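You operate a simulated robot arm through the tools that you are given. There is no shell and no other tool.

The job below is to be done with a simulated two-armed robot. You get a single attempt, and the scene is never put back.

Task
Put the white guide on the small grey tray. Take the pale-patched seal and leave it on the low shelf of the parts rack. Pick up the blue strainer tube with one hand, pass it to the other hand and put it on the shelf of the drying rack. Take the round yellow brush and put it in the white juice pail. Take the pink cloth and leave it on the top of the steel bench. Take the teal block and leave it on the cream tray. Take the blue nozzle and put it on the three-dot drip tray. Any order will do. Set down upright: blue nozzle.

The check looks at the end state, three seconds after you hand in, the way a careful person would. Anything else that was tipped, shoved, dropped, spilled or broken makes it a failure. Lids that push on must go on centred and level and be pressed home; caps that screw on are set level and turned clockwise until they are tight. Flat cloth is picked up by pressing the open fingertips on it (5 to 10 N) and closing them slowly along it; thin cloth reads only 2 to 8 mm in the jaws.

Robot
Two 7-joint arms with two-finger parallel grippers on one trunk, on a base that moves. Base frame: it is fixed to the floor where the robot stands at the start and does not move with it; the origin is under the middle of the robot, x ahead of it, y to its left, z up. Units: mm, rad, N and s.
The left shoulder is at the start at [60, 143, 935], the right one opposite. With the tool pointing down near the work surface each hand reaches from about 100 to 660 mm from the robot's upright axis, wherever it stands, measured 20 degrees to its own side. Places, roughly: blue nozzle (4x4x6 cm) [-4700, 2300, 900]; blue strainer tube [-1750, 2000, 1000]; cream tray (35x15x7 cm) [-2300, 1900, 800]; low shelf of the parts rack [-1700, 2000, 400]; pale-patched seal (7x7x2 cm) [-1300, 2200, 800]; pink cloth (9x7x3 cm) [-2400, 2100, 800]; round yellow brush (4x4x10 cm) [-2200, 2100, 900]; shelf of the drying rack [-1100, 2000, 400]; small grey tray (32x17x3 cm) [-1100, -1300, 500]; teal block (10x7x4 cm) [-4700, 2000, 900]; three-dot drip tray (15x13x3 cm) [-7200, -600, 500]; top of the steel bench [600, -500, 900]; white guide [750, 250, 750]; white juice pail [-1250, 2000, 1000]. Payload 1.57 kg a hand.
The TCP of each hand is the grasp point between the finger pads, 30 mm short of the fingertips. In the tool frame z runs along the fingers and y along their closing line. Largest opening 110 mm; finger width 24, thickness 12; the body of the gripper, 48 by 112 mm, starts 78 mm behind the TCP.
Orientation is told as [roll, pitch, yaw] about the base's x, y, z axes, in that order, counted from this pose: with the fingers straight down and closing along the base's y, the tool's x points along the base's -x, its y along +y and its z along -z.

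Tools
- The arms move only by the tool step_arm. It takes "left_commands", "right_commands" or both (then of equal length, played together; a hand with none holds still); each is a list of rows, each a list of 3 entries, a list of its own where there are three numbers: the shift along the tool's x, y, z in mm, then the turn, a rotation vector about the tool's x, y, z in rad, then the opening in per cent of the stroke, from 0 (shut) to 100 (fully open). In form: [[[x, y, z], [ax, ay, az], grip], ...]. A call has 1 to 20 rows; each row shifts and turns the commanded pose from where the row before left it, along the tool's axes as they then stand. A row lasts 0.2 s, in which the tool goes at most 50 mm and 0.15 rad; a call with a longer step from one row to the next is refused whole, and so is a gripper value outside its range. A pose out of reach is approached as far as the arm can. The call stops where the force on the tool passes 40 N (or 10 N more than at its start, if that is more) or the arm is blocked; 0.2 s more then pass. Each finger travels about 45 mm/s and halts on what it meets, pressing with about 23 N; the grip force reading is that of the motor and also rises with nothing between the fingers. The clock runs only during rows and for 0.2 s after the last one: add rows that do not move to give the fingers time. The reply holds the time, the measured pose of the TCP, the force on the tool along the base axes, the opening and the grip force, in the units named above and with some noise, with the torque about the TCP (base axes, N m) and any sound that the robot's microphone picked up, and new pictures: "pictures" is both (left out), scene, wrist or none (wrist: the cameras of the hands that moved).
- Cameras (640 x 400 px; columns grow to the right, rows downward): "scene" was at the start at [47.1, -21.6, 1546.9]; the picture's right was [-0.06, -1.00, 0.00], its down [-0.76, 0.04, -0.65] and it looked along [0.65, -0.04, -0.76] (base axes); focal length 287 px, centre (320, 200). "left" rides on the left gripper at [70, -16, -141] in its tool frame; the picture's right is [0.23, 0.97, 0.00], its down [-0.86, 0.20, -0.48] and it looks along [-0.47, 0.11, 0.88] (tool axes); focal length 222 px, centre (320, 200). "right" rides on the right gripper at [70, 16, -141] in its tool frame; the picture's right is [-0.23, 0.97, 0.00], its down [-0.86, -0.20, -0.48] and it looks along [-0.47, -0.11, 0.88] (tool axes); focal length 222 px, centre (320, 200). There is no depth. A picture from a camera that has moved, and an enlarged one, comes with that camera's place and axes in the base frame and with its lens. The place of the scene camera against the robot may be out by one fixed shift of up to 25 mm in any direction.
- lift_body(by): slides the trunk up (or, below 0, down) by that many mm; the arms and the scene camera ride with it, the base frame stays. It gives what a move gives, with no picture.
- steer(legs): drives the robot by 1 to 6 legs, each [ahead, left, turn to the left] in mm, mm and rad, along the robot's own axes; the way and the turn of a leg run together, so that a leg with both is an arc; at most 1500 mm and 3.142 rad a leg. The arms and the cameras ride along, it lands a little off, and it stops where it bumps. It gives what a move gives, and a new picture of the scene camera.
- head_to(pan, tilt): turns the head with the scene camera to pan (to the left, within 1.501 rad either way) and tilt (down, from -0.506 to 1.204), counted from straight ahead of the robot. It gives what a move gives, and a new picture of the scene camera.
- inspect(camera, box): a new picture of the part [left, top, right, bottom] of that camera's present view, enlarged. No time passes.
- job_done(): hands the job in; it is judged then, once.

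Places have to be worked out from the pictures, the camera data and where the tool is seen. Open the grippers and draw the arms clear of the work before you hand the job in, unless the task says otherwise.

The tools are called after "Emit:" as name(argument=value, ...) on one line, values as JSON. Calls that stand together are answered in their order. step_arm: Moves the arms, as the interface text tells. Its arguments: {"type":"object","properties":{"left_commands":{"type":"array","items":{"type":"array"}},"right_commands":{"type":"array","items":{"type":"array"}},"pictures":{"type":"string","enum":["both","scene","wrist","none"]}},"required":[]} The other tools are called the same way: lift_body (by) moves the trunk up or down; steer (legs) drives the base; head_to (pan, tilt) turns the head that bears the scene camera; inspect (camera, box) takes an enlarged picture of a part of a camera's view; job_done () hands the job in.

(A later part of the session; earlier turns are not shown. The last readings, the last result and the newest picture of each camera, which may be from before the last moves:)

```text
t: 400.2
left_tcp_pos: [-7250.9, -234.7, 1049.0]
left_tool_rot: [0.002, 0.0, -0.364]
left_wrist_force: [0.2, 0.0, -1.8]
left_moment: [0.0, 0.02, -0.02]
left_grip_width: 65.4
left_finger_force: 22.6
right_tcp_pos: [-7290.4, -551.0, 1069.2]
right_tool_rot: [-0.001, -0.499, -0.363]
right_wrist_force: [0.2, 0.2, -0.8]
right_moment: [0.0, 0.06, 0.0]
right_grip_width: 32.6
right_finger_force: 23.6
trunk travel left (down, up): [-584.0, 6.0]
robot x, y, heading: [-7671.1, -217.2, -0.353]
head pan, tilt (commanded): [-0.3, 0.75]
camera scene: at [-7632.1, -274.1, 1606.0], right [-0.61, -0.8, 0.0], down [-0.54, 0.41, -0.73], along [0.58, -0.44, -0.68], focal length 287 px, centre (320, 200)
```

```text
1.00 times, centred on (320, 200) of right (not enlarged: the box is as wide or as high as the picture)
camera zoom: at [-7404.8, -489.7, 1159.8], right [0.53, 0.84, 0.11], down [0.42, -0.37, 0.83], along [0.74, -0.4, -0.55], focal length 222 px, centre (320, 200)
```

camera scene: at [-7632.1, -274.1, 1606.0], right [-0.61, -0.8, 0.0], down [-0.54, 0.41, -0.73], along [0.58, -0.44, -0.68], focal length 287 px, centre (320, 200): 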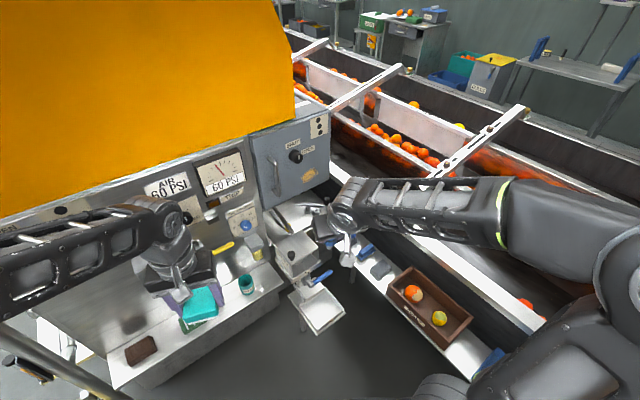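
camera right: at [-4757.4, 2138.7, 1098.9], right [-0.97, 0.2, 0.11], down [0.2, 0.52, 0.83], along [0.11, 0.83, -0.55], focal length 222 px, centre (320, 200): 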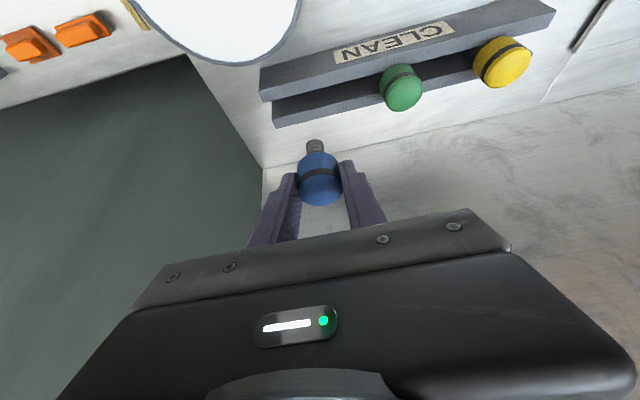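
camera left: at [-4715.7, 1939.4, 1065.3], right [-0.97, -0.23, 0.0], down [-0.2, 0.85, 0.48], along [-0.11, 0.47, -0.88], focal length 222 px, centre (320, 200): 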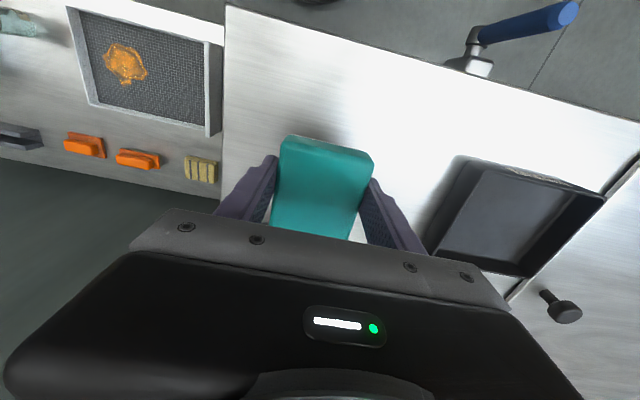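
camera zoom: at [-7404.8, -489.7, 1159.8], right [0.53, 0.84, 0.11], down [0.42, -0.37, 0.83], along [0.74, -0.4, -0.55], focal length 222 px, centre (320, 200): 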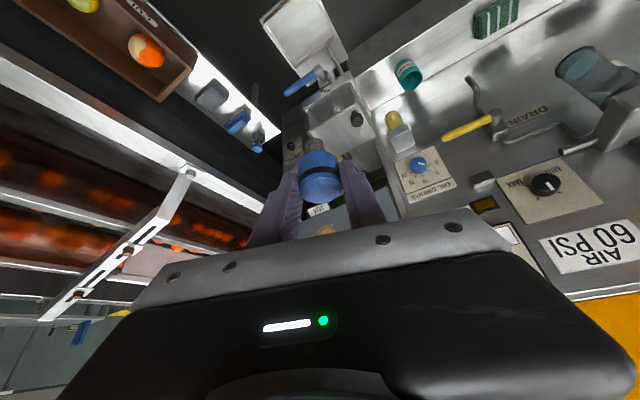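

The tray is open above; the valve is just beyond its far edge. I'll lower the trunk 400 mm here, then check.

Emit:
lift_body(by=-400)

Emit:
head_to(pan=-0.3, tilt=0.65)

Emit:
inspect(camera="right", box=[0, 0, 640, 400])

```text
t: 404.0
left_tcp_pos: [-7250.4, -235.8, 648.2]
left_tool_rot: [0.0, -0.001, -0.364]
left_wrist_force: [-0.8, 0.2, -0.3]
left_moment: [-0.01, -0.01, 0.02]
left_grip_width: 65.1
left_finger_force: 23.4
right_tcp_pos: [-7291.4, -551.6, 668.2]
right_tool_rot: [-0.001, -0.498, -0.364]
right_wrist_force: [0.6, -0.4, -0.5]
right_moment: [-0.03, 0.0, -0.03]
right_grip_width: 32.9
right_finger_force: 23.0
trunk travel left (down, up): [-184.0, 406.0]
robot x, y, heading: [-7670.0, -216.1, -0.349]
head pan, tilt (commanded): [-0.3, 0.75]
```

```text
t: 404.7
left_tcp_pos: [-7250.3, -234.6, 648.8]
left_tool_rot: [-0.001, 0.001, -0.366]
left_wrist_force: [0.0, 0.1, -1.2]
left_moment: [-0.01, 0.03, -0.01]
left_grip_width: 65.3
left_finger_force: 23.3
right_tcp_pos: [-7289.2, -550.9, 669.4]
right_tool_rot: [0.0, -0.5, -0.363]
right_wrist_force: [0.4, -0.6, -0.4]
right_moment: [0.03, 0.0, -0.02]
right_grip_width: 32.7
right_finger_force: 22.8
trunk travel left (down, up): [-184.0, 406.0]
robot x, y, heading: [-7671.7, -213.7, -0.348]
head pan, tilt (commanded): [-0.3, 0.649]
camera scene: at [-7629.0, -276.4, 1214.6], right [-0.6, -0.8, 0.0], down [-0.48, 0.37, -0.8], along [0.63, -0.48, -0.6], focal length 287 px, centre (320, 200)
```

scene: 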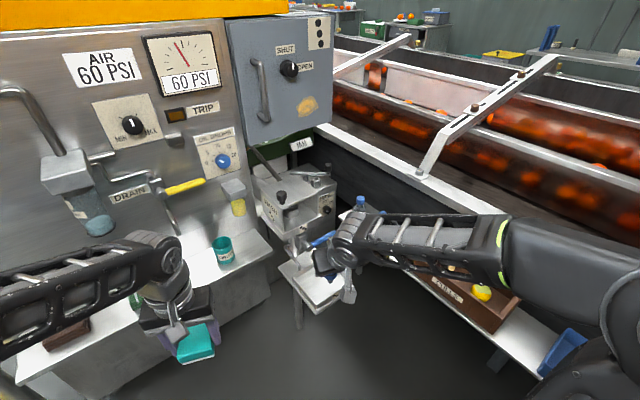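

```text
1.00 times, centred on (320, 200) of right (not enlarged: the box is as wide or as high as the picture)
camera zoom: at [-7404.8, -489.7, 759.8], right [0.53, 0.84, 0.11], down [0.42, -0.37, 0.83], along [0.74, -0.4, -0.55], focal length 222 px, centre (320, 200)
```

zoom: 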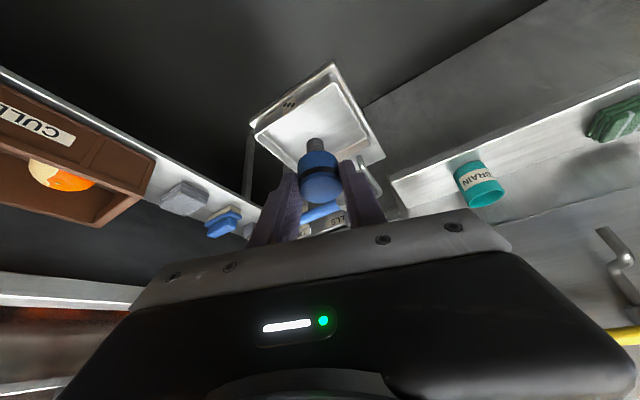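

The tray's inner floor centre is about (-7196, -585) with clear space above. I'll move forward about 83 mm to be over it.

Emit:
step_arm(right_commands=[[[-14.5, -0.5, 7.9], [0, 0, 0], 8], [[-14.5, -0.5, 7.9], [0, 0, 0], 8], [[-14.5, -0.5, 7.9], [0, 0, 0], 8], [[-14.5, -0.5, 7.9], [0, 0, 0], 8], [[-14.5, -0.5, 7.9], [0, 0, 0], 8], [[0, 0, 0], [0, 0, 0], 8]])

Emit:
inspect(camera="scene", box=[240, 190, 400, 330])

```text
t: 406.1
left_tcp_pos: [-7250.9, -235.3, 649.4]
left_tool_rot: [0.0, 0.0, -0.363]
left_wrist_force: [0.9, -0.4, 0.1]
left_moment: [-0.03, 0.05, -0.03]
left_grip_width: 65.2
left_finger_force: 23.1
right_tcp_pos: [-7214.6, -583.3, 668.9]
right_tool_rot: [0.001, -0.498, -0.363]
right_wrist_force: [0.3, -0.3, -0.5]
right_moment: [0.04, -0.01, 0.01]
right_grip_width: 32.7
right_finger_force: 23.0
trunk travel left (down, up): [-184.0, 406.0]
robot x, y, heading: [-7670.0, -218.7, -0.35]
head pan, tilt (commanded): [-0.3, 0.649]
camera scene: at [-7628.9, -276.5, 1214.6], right [-0.6, -0.8, 0.0], down [-0.48, 0.37, -0.8], along [0.63, -0.48, -0.6], focal length 287 px, centre (320, 200)
camera right: at [-7328.8, -522.0, 760.1], right [0.53, 0.84, 0.11], down [0.42, -0.37, 0.83], along [0.74, -0.4, -0.55], focal length 222 px, centre (320, 200)
```

scene: 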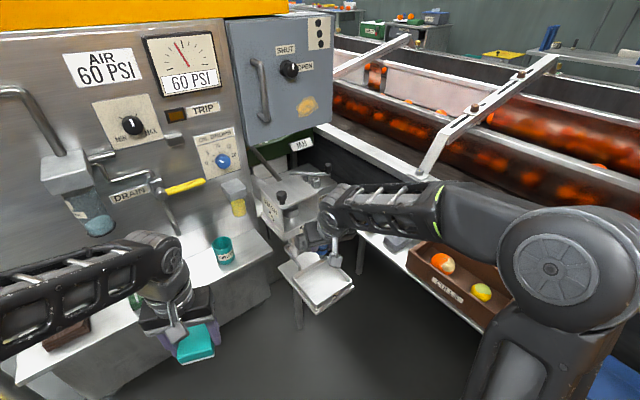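
right: 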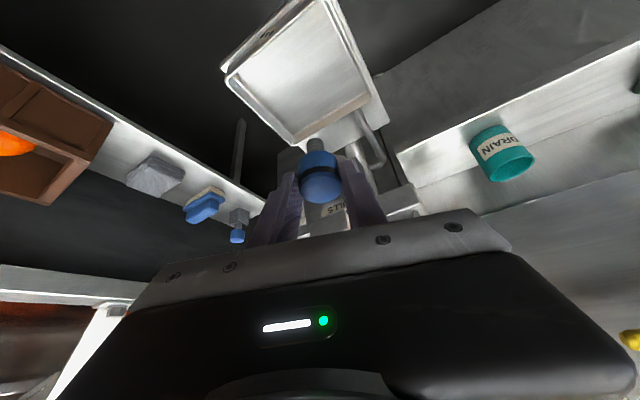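

```text
2.86 times, centred on (320, 260) of scene
camera zoom: at [-7628.9, -276.5, 1214.6], right [-0.6, -0.8, 0.0], down [-0.48, 0.37, -0.8], along [0.63, -0.48, -0.6], focal length 821 px, centre (320, 29)
```

zoom: 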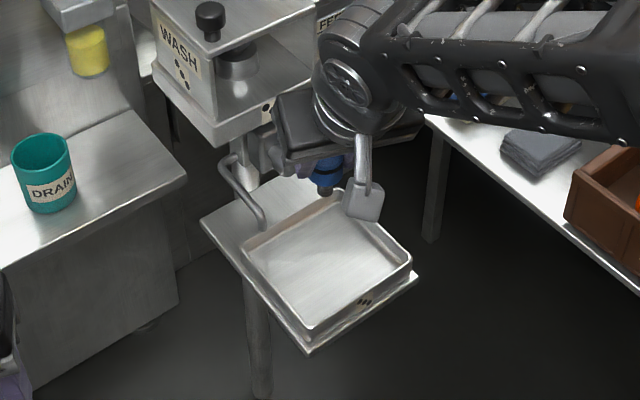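

The nozzle is right over the tray's centre. I'll lower 80 mm, then go in small steps to contact.

Emit:
step_arm(right_commands=[[[6.7, 0, 12.3], [0, 0, 0], 8], [[6.7, 0, 12.3], [0, 0, 0], 8], [[6.7, 0, 12.3], [0, 0, 0], 8], [[6.7, 0, 12.3], [0, 0, 0], 8], [[6.7, 0, 12.3], [0, 0, 0], 8], [[4.8, 0, 8.8], [0, 0, 0], 8], [[0, 0, 0], [0, 0, 0], 8]])

Emit:
inspect(camera="scene", box=[240, 190, 400, 330])

Emit:
inspect(camera="right", box=[220, 60, 440, 220])

```text
t: 407.7
left_tcp_pos: [-7251.8, -234.8, 649.8]
left_tool_rot: [0.001, 0.0, -0.364]
left_wrist_force: [0.2, 0.6, -1.8]
left_moment: [0.02, 0.02, 0.01]
left_grip_width: 65.1
left_finger_force: 23.0
right_tcp_pos: [-7213.3, -582.0, 588.8]
right_tool_rot: [0.002, -0.499, -0.364]
right_wrist_force: [0.0, -1.0, -1.2]
right_moment: [-0.03, 0.03, 0.0]
right_grip_width: 32.8
right_finger_force: 23.4
trunk travel left (down, up): [-184.0, 406.0]
robot x, y, heading: [-7669.3, -216.9, -0.353]
head pan, tilt (commanded): [-0.3, 0.649]
camera scene: at [-7628.9, -276.5, 1214.6], right [-0.6, -0.8, 0.0], down [-0.48, 0.37, -0.8], along [0.63, -0.48, -0.6], focal length 287 px, centre (320, 200)
camera right: at [-7327.5, -520.8, 680.3], right [0.53, 0.84, 0.11], down [0.42, -0.37, 0.83], along [0.74, -0.4, -0.55], focal length 222 px, centre (320, 200)
```

scene: 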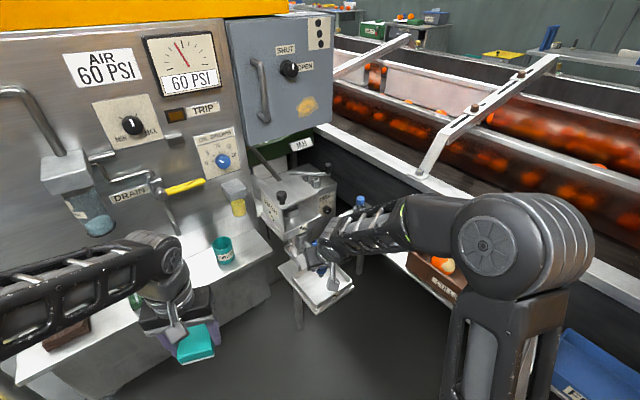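
right: 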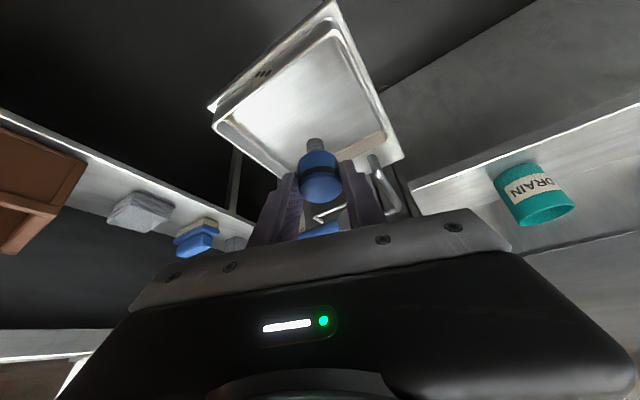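

```text
2.86 times, centred on (320, 260) of scene
camera zoom: at [-7628.9, -276.5, 1214.6], right [-0.6, -0.8, 0.0], down [-0.48, 0.37, -0.8], along [0.63, -0.48, -0.6], focal length 821 px, centre (320, 29)
```

zoom: 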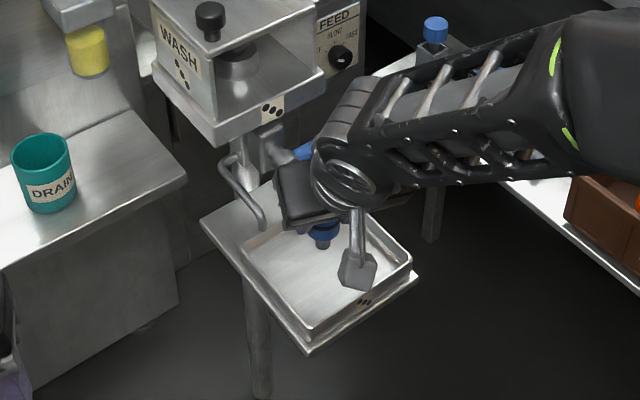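

```text
2.50 times, centred on (330, 140) of right
camera zoom: at [-7327.5, -520.8, 680.3], right [0.53, 0.84, 0.11], down [0.42, -0.37, 0.83], along [0.74, -0.4, -0.55], focal length 555 px, centre (295, 350)
```

zoom: 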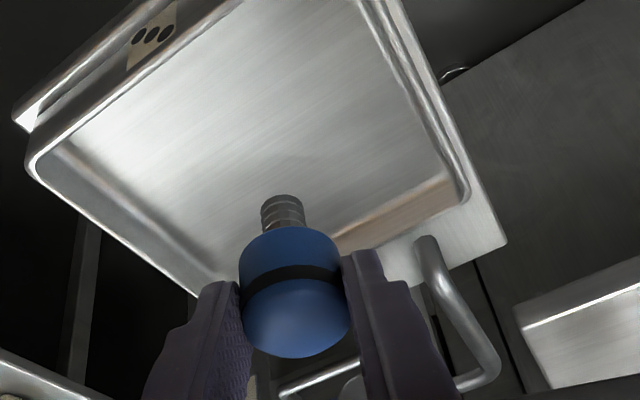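

The nozzle's foot projects to the tray's centre. I'll continue down in 3 mm steps, reading the force.

Emit:
step_arm(right_commands=[[[1.44, 0, 2.63], [0, 0, 0], 8], [[1.44, 0, 2.63], [0, 0, 0], 8], [[1.44, 0, 2.63], [0, 0, 0], 8], [[0, 0, 0], [0, 0, 0], 8]], pictures="none")

Emit:
step_arm(right_commands=[[[1, 0, 1.76], [0, 0, 0], 8], [[1, 0, 1.76], [0, 0, 0], 8], [[0, 0, 0], [0, 0, 0], 8]], pictures="none")

Emit:
step_arm(right_commands=[[[1, 0, 1.76], [0, 0, 0], 8], [[1, 0, 1.76], [0, 0, 0], 8], [[0, 0, 0], [0, 0, 0], 8]], pictures="wrist")

```text
t: 408.7
left_tcp_pos: [-7251.5, -235.8, 648.6]
left_tool_rot: [0.0, 0.0, -0.364]
left_wrist_force: [0.3, 0.3, -0.8]
left_moment: [0.01, 0.03, 0.0]
left_grip_width: 65.5
left_finger_force: 22.9
right_tcp_pos: [-7213.9, -583.0, 579.6]
right_tool_rot: [0.0, -0.5, -0.363]
right_wrist_force: [-0.3, 0.0, -0.4]
right_moment: [-0.02, 0.01, 0.01]
right_grip_width: 32.5
right_finger_force: 22.8
trunk travel left (down, up): [-184.0, 406.0]
robot x, y, heading: [-7670.4, -215.9, -0.348]
head pan, tilt (commanded): [-0.3, 0.649]
```

```text
t: 409.5
left_tcp_pos: [-7251.1, -235.0, 649.4]
left_tool_rot: [0.0, -0.001, -0.364]
left_wrist_force: [0.4, 0.1, -0.5]
left_moment: [0.03, 0.05, 0.0]
left_grip_width: 65.4
left_finger_force: 23.3
right_tcp_pos: [-7213.5, -581.7, 576.1]
right_tool_rot: [-0.001, -0.499, -0.363]
right_wrist_force: [-0.3, 0.2, -0.9]
right_moment: [0.01, 0.03, -0.02]
right_grip_width: 32.5
right_finger_force: 23.4
trunk travel left (down, up): [-184.0, 406.0]
robot x, y, heading: [-7667.7, -219.2, -0.353]
head pan, tilt (commanded): [-0.3, 0.649]
```

```text
t: 410.3
left_tcp_pos: [-7250.6, -234.9, 649.0]
left_tool_rot: [0.001, 0.0, -0.366]
left_wrist_force: [0.3, 0.5, -0.3]
left_moment: [0.0, 0.02, -0.03]
left_grip_width: 65.1
left_finger_force: 23.2
right_tcp_pos: [-7214.4, -582.0, 570.8]
right_tool_rot: [0.002, -0.5, -0.362]
right_wrist_force: [-0.8, 0.3, -1.3]
right_moment: [0.0, 0.01, 0.0]
right_grip_width: 32.3
right_finger_force: 22.9
trunk travel left (down, up): [-184.0, 406.0]
robot x, y, heading: [-7670.7, -219.1, -0.349]
head pan, tilt (commanded): [-0.3, 0.649]
camera right: at [-7328.6, -521.6, 662.5], right [0.53, 0.84, 0.11], down [0.42, -0.37, 0.83], along [0.74, -0.4, -0.55], focal length 222 px, centre (320, 200)
```

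right: 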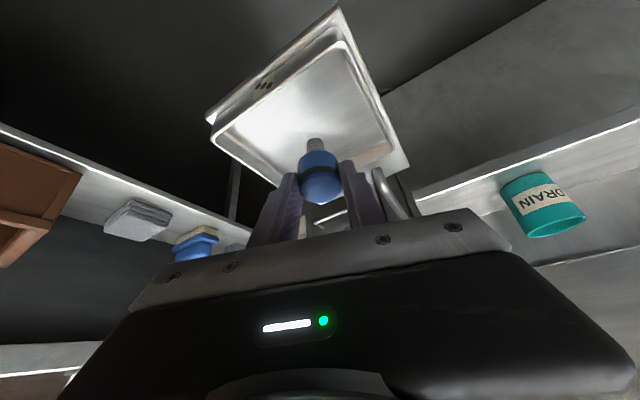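

No contact yet; the tray seems a bit lower (z≈480–495). I'll keep lowering in 2–3 mm steps.

Emit:
step_arm(right_commands=[[[1.2, 0, 2.2], [0, 0, 0], 8], [[1.2, 0, 2.2], [0, 0, 0], 8], [[1.2, 0, 2.2], [0, 0, 0], 8], [[0, 0, 0], [0, 0, 0], 8]], pictures="none")

Emit:
step_arm(right_commands=[[[1, 0, 1.76], [0, 0, 0], 8], [[1, 0, 1.76], [0, 0, 0], 8], [[1, 0, 1.76], [0, 0, 0], 8], [[0, 0, 0], [0, 0, 0], 8]], pictures="wrist")

Emit:
inspect(camera="scene", box=[240, 190, 400, 330])

```text
t: 411.3
left_tcp_pos: [-7252.3, -234.3, 649.3]
left_tool_rot: [-0.001, 0.001, -0.365]
left_wrist_force: [-0.3, -0.2, -0.7]
left_moment: [0.04, 0.0, 0.0]
left_grip_width: 65.4
left_finger_force: 23.1
right_tcp_pos: [-7214.3, -583.0, 564.6]
right_tool_rot: [-0.001, -0.499, -0.362]
right_wrist_force: [0.1, 0.2, 0.1]
right_moment: [-0.01, -0.02, -0.03]
right_grip_width: 32.7
right_finger_force: 23.3
trunk travel left (down, up): [-184.0, 406.0]
robot x, y, heading: [-7668.4, -214.9, -0.348]
head pan, tilt (commanded): [-0.3, 0.649]
```

```text
t: 412.3
left_tcp_pos: [-7250.7, -235.0, 648.2]
left_tool_rot: [-0.001, 0.001, -0.366]
left_wrist_force: [0.0, 0.0, -0.8]
left_moment: [0.03, 0.01, 0.01]
left_grip_width: 65.2
left_finger_force: 22.9
right_tcp_pos: [-7214.2, -582.9, 556.7]
right_tool_rot: [0.0, -0.5, -0.362]
right_wrist_force: [1.0, -0.3, -1.3]
right_moment: [0.03, -0.03, 0.01]
right_grip_width: 32.7
right_finger_force: 22.8
trunk travel left (down, up): [-184.0, 406.0]
robot x, y, heading: [-7667.7, -214.4, -0.349]
head pan, tilt (commanded): [-0.3, 0.649]
camera right: at [-7328.7, -521.0, 648.9], right [0.53, 0.84, 0.11], down [0.42, -0.37, 0.83], along [0.74, -0.4, -0.55], focal length 222 px, centre (320, 200)
```

right: 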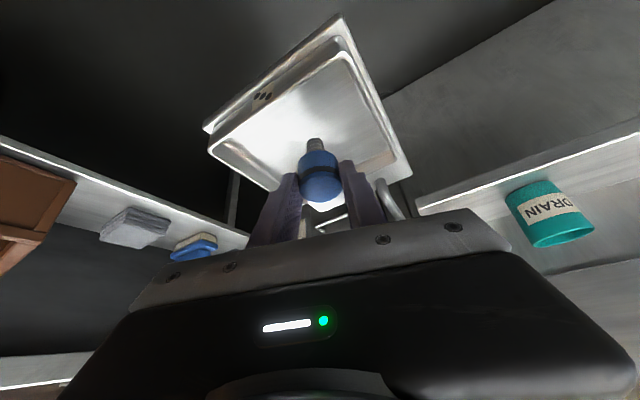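

```text
2.86 times, centred on (320, 260) of scene
camera zoom: at [-7628.9, -276.4, 1214.6], right [-0.6, -0.8, 0.0], down [-0.48, 0.37, -0.8], along [0.63, -0.48, -0.6], focal length 821 px, centre (320, 29)
```

zoom: 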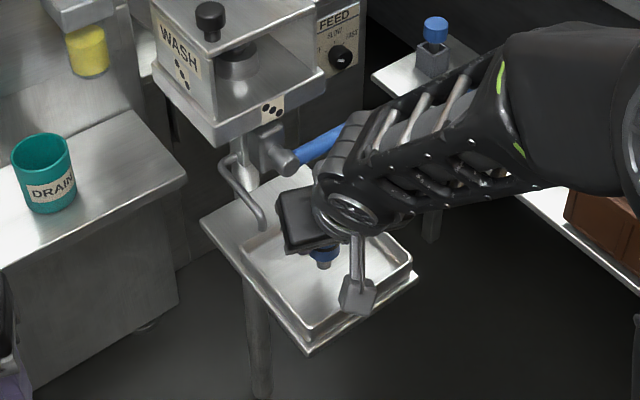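

Still no contact. I'll continue lowering gently.

Emit:
step_arm(right_commands=[[[1.2, 0, 2.2], [0, 0, 0], 8], [[1.2, 0, 2.2], [0, 0, 0], 8], [[0, 0, 0], [0, 0, 0], 8]], pictures="none")

Emit:
step_arm(right_commands=[[[1, 0, 1.76], [0, 0, 0], 8], [[1, 0, 1.76], [0, 0, 0], 8], [[0, 0, 0], [0, 0, 0], 8]], pictures="none")

Emit:
step_arm(right_commands=[[[1, 0, 1.76], [0, 0, 0], 8], [[1, 0, 1.76], [0, 0, 0], 8], [[0, 0, 0], [0, 0, 0], 8]], pictures="wrist")

```text
t: 413.1
left_tcp_pos: [-7251.2, -235.6, 648.9]
left_tool_rot: [-0.001, 0.0, -0.364]
left_wrist_force: [-0.1, 0.4, -0.6]
left_moment: [0.02, 0.05, -0.03]
left_grip_width: 65.4
left_finger_force: 23.3
right_tcp_pos: [-7215.3, -582.6, 553.0]
right_tool_rot: [0.002, -0.499, -0.364]
right_wrist_force: [-0.7, 0.0, -0.5]
right_moment: [0.0, 0.02, 0.02]
right_grip_width: 32.5
right_finger_force: 23.3
trunk travel left (down, up): [-184.0, 406.0]
robot x, y, heading: [-7670.8, -214.6, -0.346]
head pan, tilt (commanded): [-0.3, 0.649]
```

```text
t: 413.9
left_tcp_pos: [-7251.2, -234.9, 649.5]
left_tool_rot: [-0.001, -0.001, -0.365]
left_wrist_force: [0.0, 0.3, -0.9]
left_moment: [0.01, 0.0, 0.01]
left_grip_width: 65.3
left_finger_force: 23.3
right_tcp_pos: [-7215.4, -581.3, 548.6]
right_tool_rot: [-0.001, -0.5, -0.362]
right_wrist_force: [0.0, -0.7, -1.3]
right_moment: [-0.04, 0.05, 0.0]
right_grip_width: 32.6
right_finger_force: 23.1
trunk travel left (down, up): [-184.0, 406.0]
robot x, y, heading: [-7669.3, -218.0, -0.348]
head pan, tilt (commanded): [-0.3, 0.649]
```

```text
t: 414.7
left_tcp_pos: [-7250.6, -234.6, 648.8]
left_tool_rot: [-0.001, 0.0, -0.365]
left_wrist_force: [-0.2, 0.1, -0.5]
left_moment: [0.02, 0.05, 0.0]
left_grip_width: 65.2
left_finger_force: 23.1
right_tcp_pos: [-7214.8, -582.8, 545.5]
right_tool_rot: [0.001, -0.5, -0.364]
right_wrist_force: [-0.1, -0.4, 0.2]
right_moment: [0.01, -0.02, 0.0]
right_grip_width: 32.8
right_finger_force: 22.8
trunk travel left (down, up): [-184.0, 406.0]
robot x, y, heading: [-7671.5, -216.2, -0.35]
head pan, tilt (commanded): [-0.3, 0.649]
camera right: at [-7328.8, -521.3, 635.6], right [0.53, 0.84, 0.11], down [0.42, -0.37, 0.83], along [0.74, -0.4, -0.55], focal length 222 px, centre (320, 200)
```

right: 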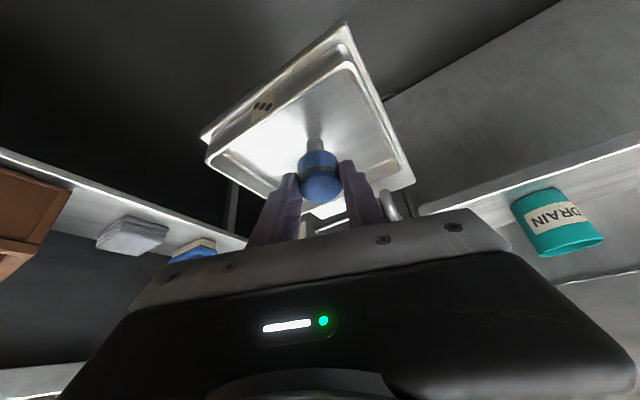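

Triangulating the tray's rim gives z≈497, so its floor is about z 470. I'll go on down another ~12 mm in small steps.

Emit:
step_arm(right_commands=[[[1, 0, 1.76], [0, 0, 0], 8], [[1, 0, 1.76], [0, 0, 0], 8], [[0, 0, 0], [0, 0, 0], 8]], pictures="none")

Emit:
step_arm(right_commands=[[[1, 0, 1.76], [0, 0, 0], 8], [[1, 0, 1.76], [0, 0, 0], 8], [[0, 0, 0], [0, 0, 0], 8]], pictures="none")

Emit:
step_arm(right_commands=[[[1, 0, 1.76], [0, 0, 0], 8], [[1, 0, 1.76], [0, 0, 0], 8], [[0, 0, 0], [0, 0, 0], 8]], pictures="none")

Emit:
inspect(camera="right", box=[220, 80, 420, 220])

```text
t: 415.5
left_tcp_pos: [-7252.6, -234.8, 648.7]
left_tool_rot: [0.0, -0.002, -0.364]
left_wrist_force: [0.0, 0.1, -1.0]
left_moment: [-0.01, 0.02, 0.0]
left_grip_width: 65.1
left_finger_force: 22.7
right_tcp_pos: [-7214.1, -582.7, 540.6]
right_tool_rot: [-0.001, -0.502, -0.363]
right_wrist_force: [-1.3, 0.1, 3.5]
right_moment: [-0.02, 0.04, 0.01]
right_grip_width: 32.7
right_finger_force: 22.6
trunk travel left (down, up): [-184.0, 406.0]
robot x, y, heading: [-7672.5, -219.4, -0.352]
head pan, tilt (commanded): [-0.3, 0.649]
```

```text
t: 416.3
left_tcp_pos: [-7251.6, -234.8, 649.3]
left_tool_rot: [0.001, -0.002, -0.365]
left_wrist_force: [1.0, 0.2, -0.8]
left_moment: [0.05, 0.03, -0.03]
left_grip_width: 65.2
left_finger_force: 22.8
right_tcp_pos: [-7214.0, -582.1, 538.3]
right_tool_rot: [0.0, -0.505, -0.364]
right_wrist_force: [1.4, -3.7, 18.8]
right_moment: [-0.39, -0.25, -0.06]
right_grip_width: 32.4
right_finger_force: 23.3
trunk travel left (down, up): [-184.0, 406.0]
robot x, y, heading: [-7674.2, -217.9, -0.347]
head pan, tilt (commanded): [-0.3, 0.649]
```

```text
t: 417.1
left_tcp_pos: [-7252.3, -235.2, 649.0]
left_tool_rot: [0.0, 0.0, -0.362]
left_wrist_force: [0.2, 0.2, -0.7]
left_moment: [0.03, 0.02, 0.0]
left_grip_width: 65.4
left_finger_force: 22.9
right_tcp_pos: [-7215.0, -582.2, 533.9]
right_tool_rot: [0.002, -0.503, -0.362]
right_wrist_force: [1.3, 0.6, 19.3]
right_moment: [-0.11, -0.24, 0.01]
right_grip_width: 32.7
right_finger_force: 23.0
trunk travel left (down, up): [-184.0, 406.0]
robot x, y, heading: [-7671.3, -216.9, -0.348]
head pan, tilt (commanded): [-0.3, 0.649]
```

```text
2.86 times, centred on (320, 150) of right
camera zoom: at [-7329.1, -520.6, 624.3], right [0.53, 0.84, 0.11], down [0.41, -0.37, 0.83], along [0.74, -0.4, -0.55], focal length 635 px, centre (320, 343)
```

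zoom: 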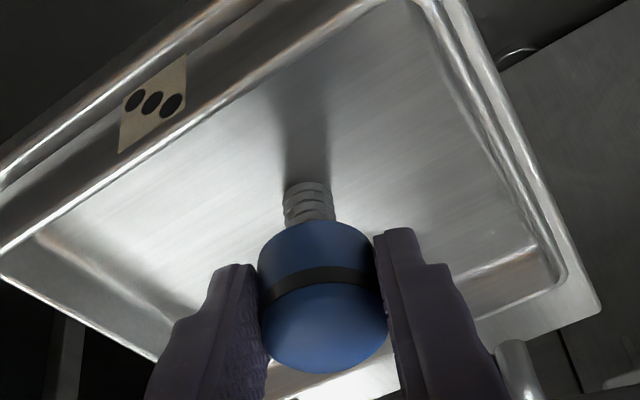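

The nozzle's stem is on the tray floor (19 N). It is still upright; I'll ease up until the force nearly vanishes.

Emit:
step_arm(right_commands=[[[-0.7, 0, -1.3], [0, 0, 0], 8], [[0, 0, 0], [0, 0, 0], 8]], pictures="none")

```text
t: 417.7
left_tcp_pos: [-7251.6, -234.7, 648.9]
left_tool_rot: [-0.001, -0.002, -0.363]
left_wrist_force: [0.4, -0.6, -0.6]
left_moment: [-0.01, 0.0, -0.01]
left_grip_width: 65.2
left_finger_force: 22.9
right_tcp_pos: [-7215.1, -582.4, 533.4]
right_tool_rot: [0.001, -0.498, -0.362]
right_wrist_force: [3.2, 0.1, 7.8]
right_moment: [-0.03, -0.25, 0.03]
right_grip_width: 32.6
right_finger_force: 23.4
trunk travel left (down, up): [-184.0, 406.0]
robot x, y, heading: [-7669.9, -217.2, -0.35]
head pan, tilt (commanded): [-0.3, 0.649]
```

A little more easing, then I open the fingers evenly and slowly.

Emit:
step_arm(right_commands=[[[-0.35, 0, -0.65], [0, 0, 0], 8], [[0, 0, 0], [0, 0, 0], 8], [[0, 0, 0], [0, 0, 0], 31], [[0, 0, 0], [0, 0, 0], 34], [[0, 0, 0], [0, 0, 0], 38], [[0, 0, 0], [0, 0, 0], 44], [[0, 0, 0], [0, 0, 0], 52], [[0, 0, 0], [0, 0, 0], 52], [[0, 0, 0], [0, 0, 0], 52]], pictures="wrist")

Emit:
inspect(camera="right", box=[220, 80, 420, 220])

```text
t: 419.7
left_tcp_pos: [-7251.3, -234.5, 649.6]
left_tool_rot: [0.001, 0.003, -0.365]
left_wrist_force: [-0.1, 0.5, -1.2]
left_moment: [0.02, 0.07, -0.02]
left_grip_width: 65.4
left_finger_force: 23.1
right_tcp_pos: [-7215.1, -582.0, 535.1]
right_tool_rot: [0.001, -0.499, -0.362]
right_wrist_force: [0.9, 0.4, -0.2]
right_moment: [0.01, 0.0, 0.02]
right_grip_width: 57.0
right_finger_force: 0.1
trunk travel left (down, up): [-184.0, 406.0]
robot x, y, heading: [-7669.8, -217.0, -0.349]
head pan, tilt (commanded): [-0.3, 0.649]
camera right: at [-7329.1, -521.2, 625.7], right [0.53, 0.84, 0.11], down [0.42, -0.37, 0.83], along [0.74, -0.4, -0.55], focal length 222 px, centre (320, 200)
```

right: 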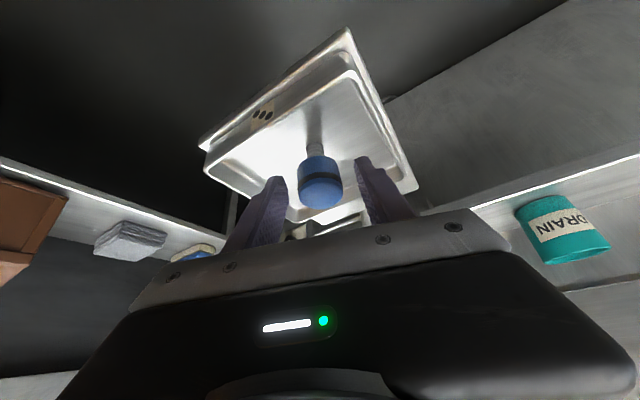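

```text
2.86 times, centred on (320, 150) of right
camera zoom: at [-7329.1, -521.2, 625.7], right [0.53, 0.84, 0.11], down [0.42, -0.37, 0.83], along [0.74, -0.4, -0.55], focal length 635 px, centre (320, 343)
```

zoom: 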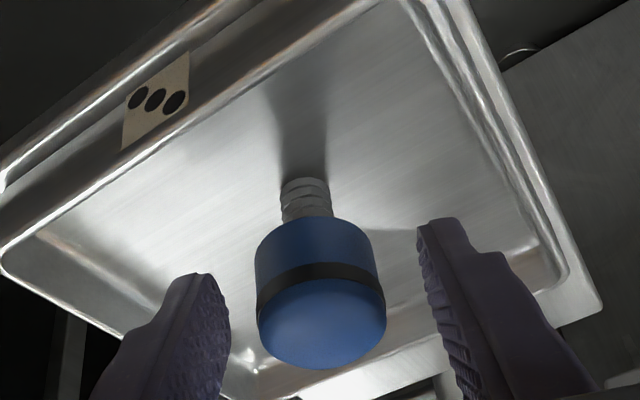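

The nozzle stands upright on its stem in the tray. I'll raise the hand straight up, slowly at first.

Emit:
step_arm(right_commands=[[[-2.4, 0, -4.4], [0, 0, 0], 52], [[-4.8, 0, -8.8], [0, 0, 0], 52], [[-7.2, 0, -13.2], [0, 0, 0], 52], [[-9.6, 0, -17.6], [0, 0, 0], 52], [[-9.6, 0, -17.6], [0, 0, 0], 52], [[-9.6, 0, -17.6], [0, 0, 0], 52], [[0, 0, 0], [0, 0, 0], 52]])

Emit:
inspect(camera="right", box=[220, 20, 420, 160])

```text
t: 421.3
left_tcp_pos: [-7251.1, -235.0, 648.9]
left_tool_rot: [0.001, 0.0, -0.364]
left_wrist_force: [-0.6, 0.5, -0.8]
left_moment: [-0.01, 0.0, 0.01]
left_grip_width: 65.3
left_finger_force: 23.3
right_tcp_pos: [-7215.3, -582.9, 625.3]
right_tool_rot: [0.002, -0.5, -0.364]
right_wrist_force: [0.3, -0.1, 0.3]
right_moment: [-0.01, -0.01, 0.0]
right_grip_width: 57.0
right_finger_force: 0.0
trunk travel left (down, up): [-184.0, 406.0]
robot x, y, heading: [-7671.9, -215.9, -0.349]
head pan, tilt (commanded): [-0.3, 0.649]
camera scene: at [-7629.1, -276.4, 1214.6], right [-0.6, -0.8, 0.0], down [-0.48, 0.37, -0.8], along [0.63, -0.48, -0.6], focal length 287 px, centre (320, 200)
camera right: at [-7329.6, -521.9, 715.4], right [0.53, 0.84, 0.11], down [0.42, -0.37, 0.83], along [0.74, -0.4, -0.55], focal length 222 px, centre (320, 200)
```

scene: 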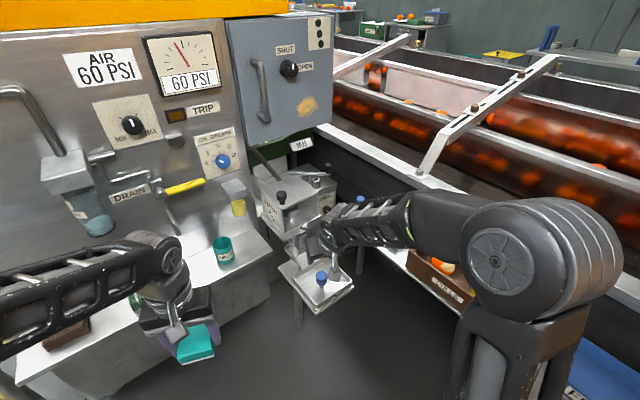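
right: 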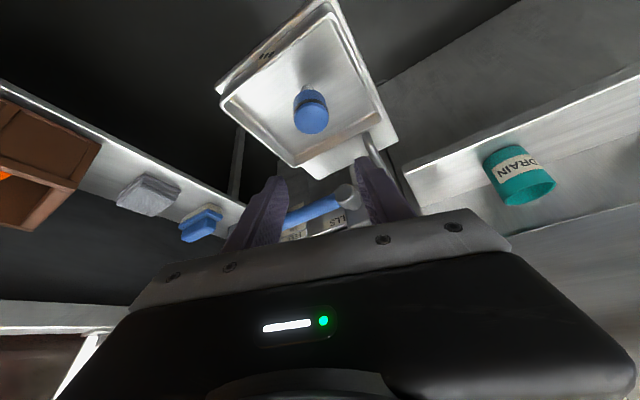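

```text
2.86 times, centred on (320, 90) of right
camera zoom: at [-7329.6, -521.9, 715.4], right [0.53, 0.84, 0.11], down [0.42, -0.37, 0.83], along [0.74, -0.4, -0.55], focal length 635 px, centre (320, 514)
```

zoom: 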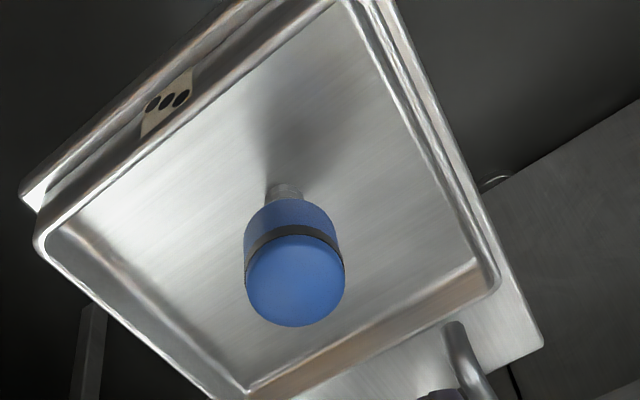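

The nozzle stands upright in the three-dot tray. I'll draw the right hand back, raise the trunk, and drive out of the passage.

Emit:
step_arm(right_commands=[[[15, 0, -10], [0, 0, 0], 50], [[22, 0, -12], [0, 0, 0], 50], [[22, 0, -12], [0, 0, 0], 50], [[22, 0, -12], [0, 0, 0], 50], [[22, 0, -12], [0, 0, 0], 50], [[0, 0, 0], [0, 0, 0], 50]], pictures="none")

Emit:
lift_body(by=400)

Emit:
steer(legs=[[0, 0, 0.35], [0, 680, 0], [0, 640, 0]])

```text
t: 422.7
left_tcp_pos: [-7250.7, -234.4, 650.6]
left_tool_rot: [0.0, 0.001, -0.366]
left_wrist_force: [0.9, -1.1, -0.3]
left_moment: [0.04, 0.03, -0.02]
left_grip_width: 65.4
left_finger_force: 22.8
right_tcp_pos: [-7325.3, -539.9, 626.9]
right_tool_rot: [0.0, -0.498, -0.362]
right_wrist_force: [-0.2, -0.2, 0.0]
right_moment: [-0.01, 0.02, 0.01]
right_grip_width: 54.8
right_finger_force: 0.1
trunk travel left (down, up): [-184.0, 406.0]
robot x, y, heading: [-7668.7, -220.7, -0.35]
head pan, tilt (commanded): [-0.3, 0.649]
```

```text
t: 426.5
left_tcp_pos: [-7252.3, -234.8, 1048.8]
left_tool_rot: [0.001, 0.0, -0.365]
left_wrist_force: [0.5, 0.2, -1.4]
left_moment: [0.03, 0.03, -0.01]
left_grip_width: 65.3
left_finger_force: 23.5
right_tcp_pos: [-7325.6, -540.4, 1027.9]
right_tool_rot: [0.0, -0.499, -0.365]
right_wrist_force: [-0.4, -0.7, -0.7]
right_moment: [0.02, -0.04, 0.0]
right_grip_width: 55.1
right_finger_force: 0.0
trunk travel left (down, up): [-584.0, 6.0]
robot x, y, heading: [-7672.4, -220.9, -0.353]
head pan, tilt (commanded): [-0.3, 0.649]
```

```text
t: 434.6
left_tcp_pos: [-7278.8, 1238.3, 1048.6]
left_tool_rot: [0.0, 0.0, -0.004]
left_wrist_force: [-0.1, 1.1, -0.6]
left_moment: [-0.01, 0.01, 0.04]
left_grip_width: 65.4
left_finger_force: 22.6
right_tcp_pos: [-7241.2, 927.4, 1027.7]
right_tool_rot: [0.001, -0.5, -0.001]
right_wrist_force: [0.3, 0.0, 0.5]
right_moment: [-0.03, 0.0, -0.02]
right_grip_width: 55.0
right_finger_force: 0.1
trunk travel left (down, up): [-584.0, 6.0]
robot x, y, heading: [-7676.1, 1104.4, 0.009]
head pan, tilt (commanded): [-0.3, 0.649]
camera scene: at [-7623.8, 1065.6, 1614.6], right [-0.28, -0.96, 0.0], down [-0.58, 0.17, -0.8], along [0.76, -0.23, -0.6], focal length 287 px, centre (320, 200)
```

scene: 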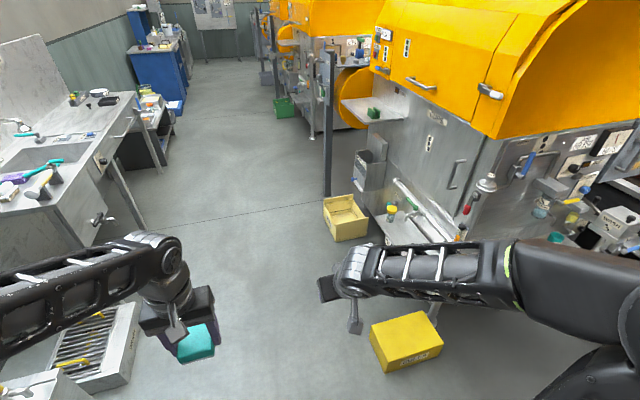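

I'm back in the aisle facing +x. I'll drive ahead in three legs toward the cabinet with the cream tray.

Emit:
steer(legs=[[1450, 40, 0], [1450, 0, 0], [1450, 0, 0]])

Emit:
head_to(pan=0.3, tilt=0.5)

```text
t: 455.4
left_tcp_pos: [-2934.0, 1376.9, 1048.9]
left_tool_rot: [0.001, 0.0, -0.005]
left_wrist_force: [0.7, 0.4, -1.7]
left_moment: [0.0, 0.0, 0.0]
left_grip_width: 65.5
left_finger_force: 23.4
right_tcp_pos: [-2895.7, 1067.1, 1028.0]
right_tool_rot: [0.0, -0.5, -0.003]
right_wrist_force: [-0.5, -0.1, -0.5]
right_moment: [0.01, 0.0, 0.02]
right_grip_width: 55.0
right_finger_force: 0.0
trunk travel left (down, up): [-584.0, 6.0]
robot x, y, heading: [-3335.0, 1248.0, 0.01]
head pan, tilt (commanded): [-0.3, 0.649]
camera scene: at [-3278.0, 1204.4, 1614.6], right [-0.29, -0.96, 0.0], down [-0.58, 0.17, -0.8], along [0.76, -0.23, -0.6], focal length 287 px, centre (320, 200)
```

scene: 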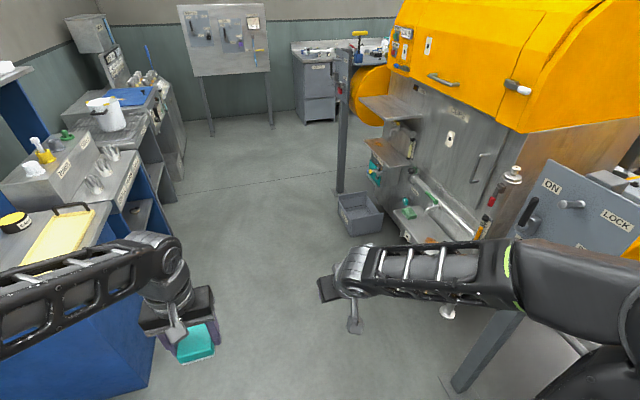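

```text
t: 456.4
left_tcp_pos: [-2932.8, 1376.3, 1048.1]
left_tool_rot: [0.0, -0.001, -0.004]
left_wrist_force: [0.1, 0.5, -2.0]
left_moment: [0.0, 0.0, -0.03]
left_grip_width: 65.3
left_finger_force: 23.4
right_tcp_pos: [-2895.5, 1065.3, 1027.9]
right_tool_rot: [0.001, -0.5, -0.003]
right_wrist_force: [0.8, 0.2, 0.4]
right_moment: [0.01, -0.02, 0.01]
right_grip_width: 54.9
right_finger_force: 0.1
trunk travel left (down, up): [-584.0, 6.0]
robot x, y, heading: [-3333.5, 1249.3, 0.012]
head pan, tilt (commanded): [0.3, 0.499]
camera scene: at [-3274.9, 1257.0, 1628.0], right [0.3, -0.95, 0.0], down [-0.46, -0.15, -0.88], along [0.84, 0.27, -0.48], focal length 287 px, centre (320, 200)
```

scene: 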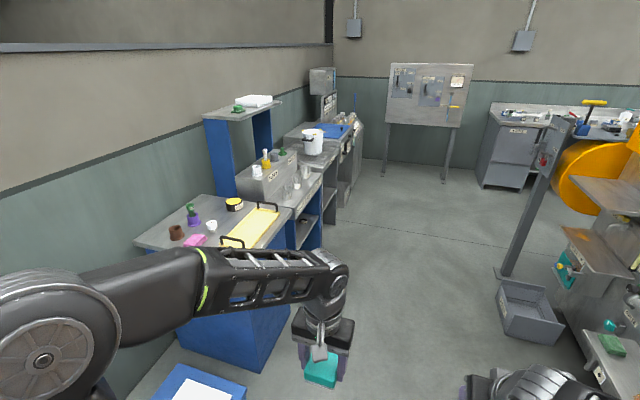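

The cabinet with the cream tray is ahead on the left. I'll drive 1210 mm further and turn left to face it.

Emit:
steer(legs=[[1210, 0, 0], [0, 0, 1.56]])

Emit:
head_to(pan=0.1, tilt=0.75)

```text
t: 466.4
left_tcp_pos: [-2248.0, 1649.1, 1049.6]
left_tool_rot: [0.0, -0.001, 1.558]
left_wrist_force: [0.0, 0.5, -2.0]
left_moment: [-0.04, -0.03, 0.02]
left_grip_width: 65.3
left_finger_force: 23.0
right_tcp_pos: [-1938.2, 1684.5, 1027.7]
right_tool_rot: [0.001, -0.499, 1.561]
right_wrist_force: [1.2, -0.8, -0.2]
right_moment: [0.0, 0.04, -0.02]
right_grip_width: 55.0
right_finger_force: 0.1
trunk travel left (down, up): [-584.0, 6.0]
robot x, y, heading: [-2121.4, 1252.3, 1.577]
head pan, tilt (commanded): [0.3, 0.499]
camera scene: at [-2148.8, 1290.3, 1628.0], right [0.95, 0.3, 0.0], down [0.14, -0.46, -0.88], along [-0.26, 0.84, -0.48], focal length 287 px, centre (320, 200)
```

scene: 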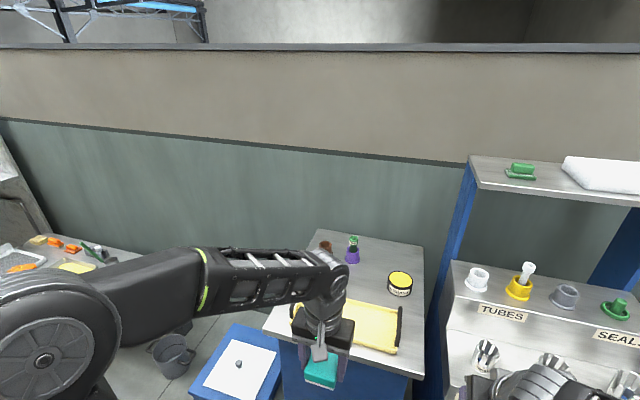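

```text
t: 467.1
left_tcp_pos: [-2248.9, 1649.1, 1049.0]
left_tool_rot: [-0.002, 0.0, 1.559]
left_wrist_force: [0.0, 0.0, -1.5]
left_moment: [-0.04, 0.0, 0.01]
left_grip_width: 65.5
left_finger_force: 23.0
right_tcp_pos: [-1937.6, 1684.5, 1027.9]
right_tool_rot: [0.002, -0.498, 1.561]
right_wrist_force: [-1.1, 0.0, -0.4]
right_moment: [-0.01, 0.01, 0.0]
right_grip_width: 54.8
right_finger_force: 0.1
trunk travel left (down, up): [-584.0, 6.0]
robot x, y, heading: [-2121.7, 1254.6, 1.572]
head pan, tilt (commanded): [0.099, 0.75]
camera scene: at [-2130.1, 1285.9, 1606.1], right [0.99, 0.1, 0.0], down [0.07, -0.68, -0.73], along [-0.08, 0.73, -0.68], focal length 287 px, centre (320, 200)
```

scene: 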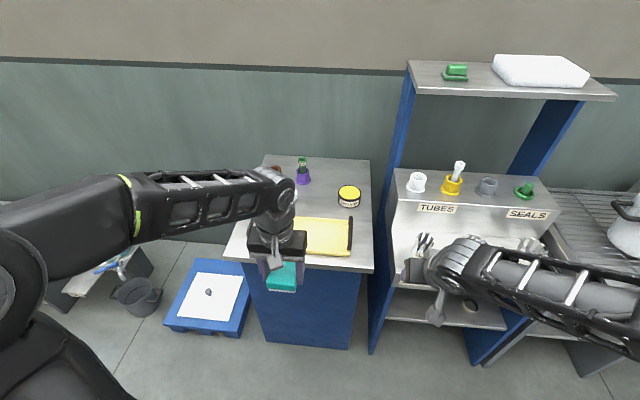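

I'm facing the cabinet with the block in my left hand. I'll advance 150 mm and view the tray with the wrist camera.

Emit:
steer(legs=[[150, 0, 0]])

Emit:
inspect(camera="left", box=[0, 0, 640, 400])

```text
t: 468.5
left_tcp_pos: [-2249.4, 1803.8, 1048.2]
left_tool_rot: [-0.001, 0.0, 1.559]
left_wrist_force: [0.0, 0.7, -1.4]
left_moment: [-0.03, -0.03, 0.02]
left_grip_width: 65.5
left_finger_force: 22.7
right_tcp_pos: [-1938.4, 1838.5, 1026.6]
right_tool_rot: [0.002, -0.497, 1.563]
right_wrist_force: [0.4, 0.0, 0.1]
right_moment: [-0.04, 0.02, -0.01]
right_grip_width: 54.9
right_finger_force: 0.0
trunk travel left (down, up): [-584.0, 6.0]
robot x, y, heading: [-2122.4, 1402.6, 1.574]
head pan, tilt (commanded): [0.099, 0.75]
camera scene: at [-2130.7, 1440.4, 1606.0], right [0.99, 0.1, 0.0], down [0.07, -0.68, -0.73], along [-0.08, 0.73, -0.68], focal length 287 px, centre (320, 200)
```

scene: 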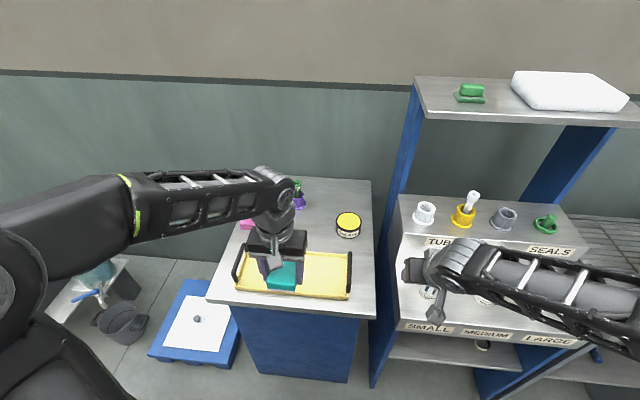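

```text
1.00 times, centred on (320, 200) of left (not enlarged: the box is as wide or as high as the picture)
camera zoom: at [-2234.4, 1733.1, 1191.4], right [-0.98, -0.22, 0.0], down [-0.19, 0.86, 0.48], along [-0.1, 0.47, -0.88], focal length 222 px, centre (320, 200)
```

zoom: 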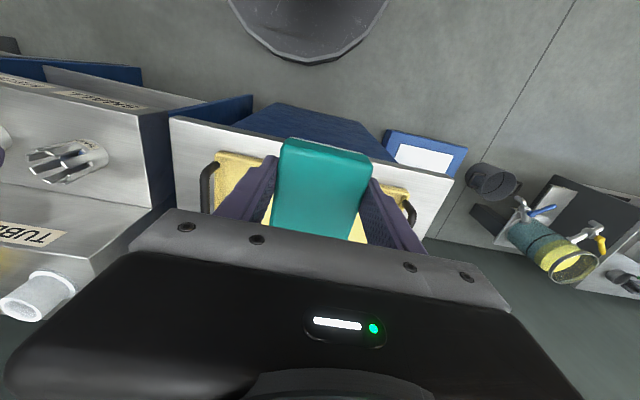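

From the scene view the tray spans x -2430…-2093 and y 1864…2024 (centre about (-2262, 1944)). I'll move the block over its centre.

Emit:
step_arm(left_commands=[[[-18, 2, 0], [0, 0, 0], 20], [[-24, 2.2, 5], [0, 0, 0], 20], [[-24, 2.2, 10], [0, 0, 0], 20], [[-24, 2.2, 10], [0, 0, 0], 20], [[-24, 2.2, 10], [0, 0, 0], 20], [[-24, 2.2, 10], [0, 0, 0], 20], [[0, 0, 0], [0, 0, 0], 20]])

Emit:
inspect(camera="scene", box=[200, 180, 400, 330])

```text
t: 470.1
left_tcp_pos: [-2261.7, 1939.7, 1003.7]
left_tool_rot: [-0.001, -0.002, 1.56]
left_wrist_force: [0.2, -0.5, -0.8]
left_moment: [-0.02, -0.03, 0.02]
left_grip_width: 65.1
left_finger_force: 22.8
right_tcp_pos: [-1939.5, 1837.8, 1027.7]
right_tool_rot: [0.002, -0.498, 1.563]
right_wrist_force: [0.4, 0.1, -0.9]
right_moment: [-0.01, 0.0, -0.01]
right_grip_width: 54.8
right_finger_force: 0.1
trunk travel left (down, up): [-584.0, 6.0]
robot x, y, heading: [-2122.4, 1398.5, 1.572]
head pan, tilt (commanded): [0.099, 0.75]
camera scene: at [-2130.7, 1438.1, 1606.1], right [0.99, 0.1, 0.0], down [0.07, -0.68, -0.73], along [-0.08, 0.73, -0.68], focal length 287 px, centre (320, 200)
camera left: at [-2245.7, 1869.8, 1147.1], right [-0.98, -0.22, 0.0], down [-0.19, 0.86, 0.48], along [-0.1, 0.47, -0.88], focal length 222 px, centre (320, 200)
```

scene: 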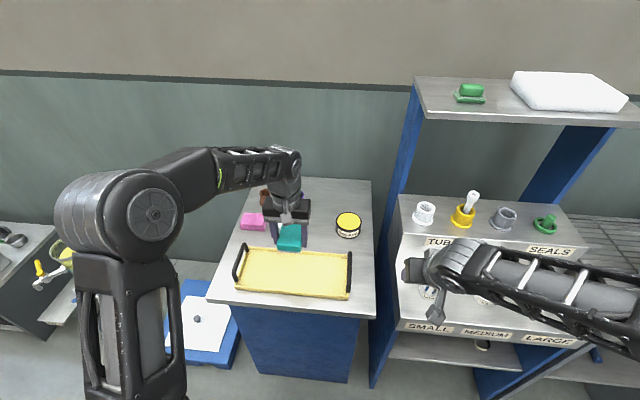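
left: 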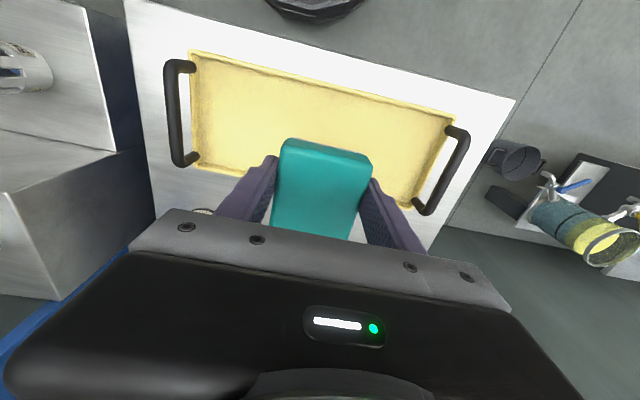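

```text
2.67 times, centred on (300, 255) of scene
camera zoom: at [-2130.7, 1438.1, 1606.1], right [0.99, 0.1, 0.0], down [0.07, -0.68, -0.73], along [-0.08, 0.73, -0.68], focal length 766 px, centre (373, 53)
```

zoom: 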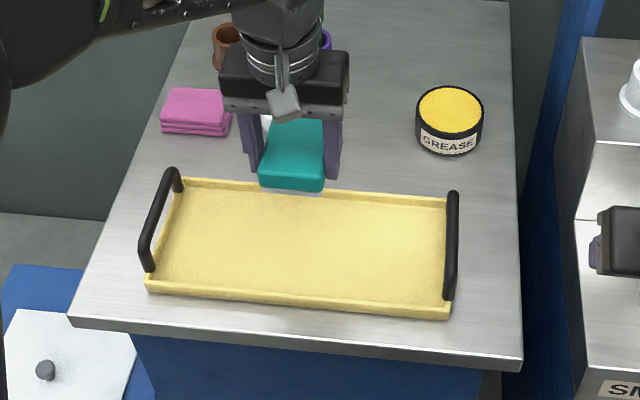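

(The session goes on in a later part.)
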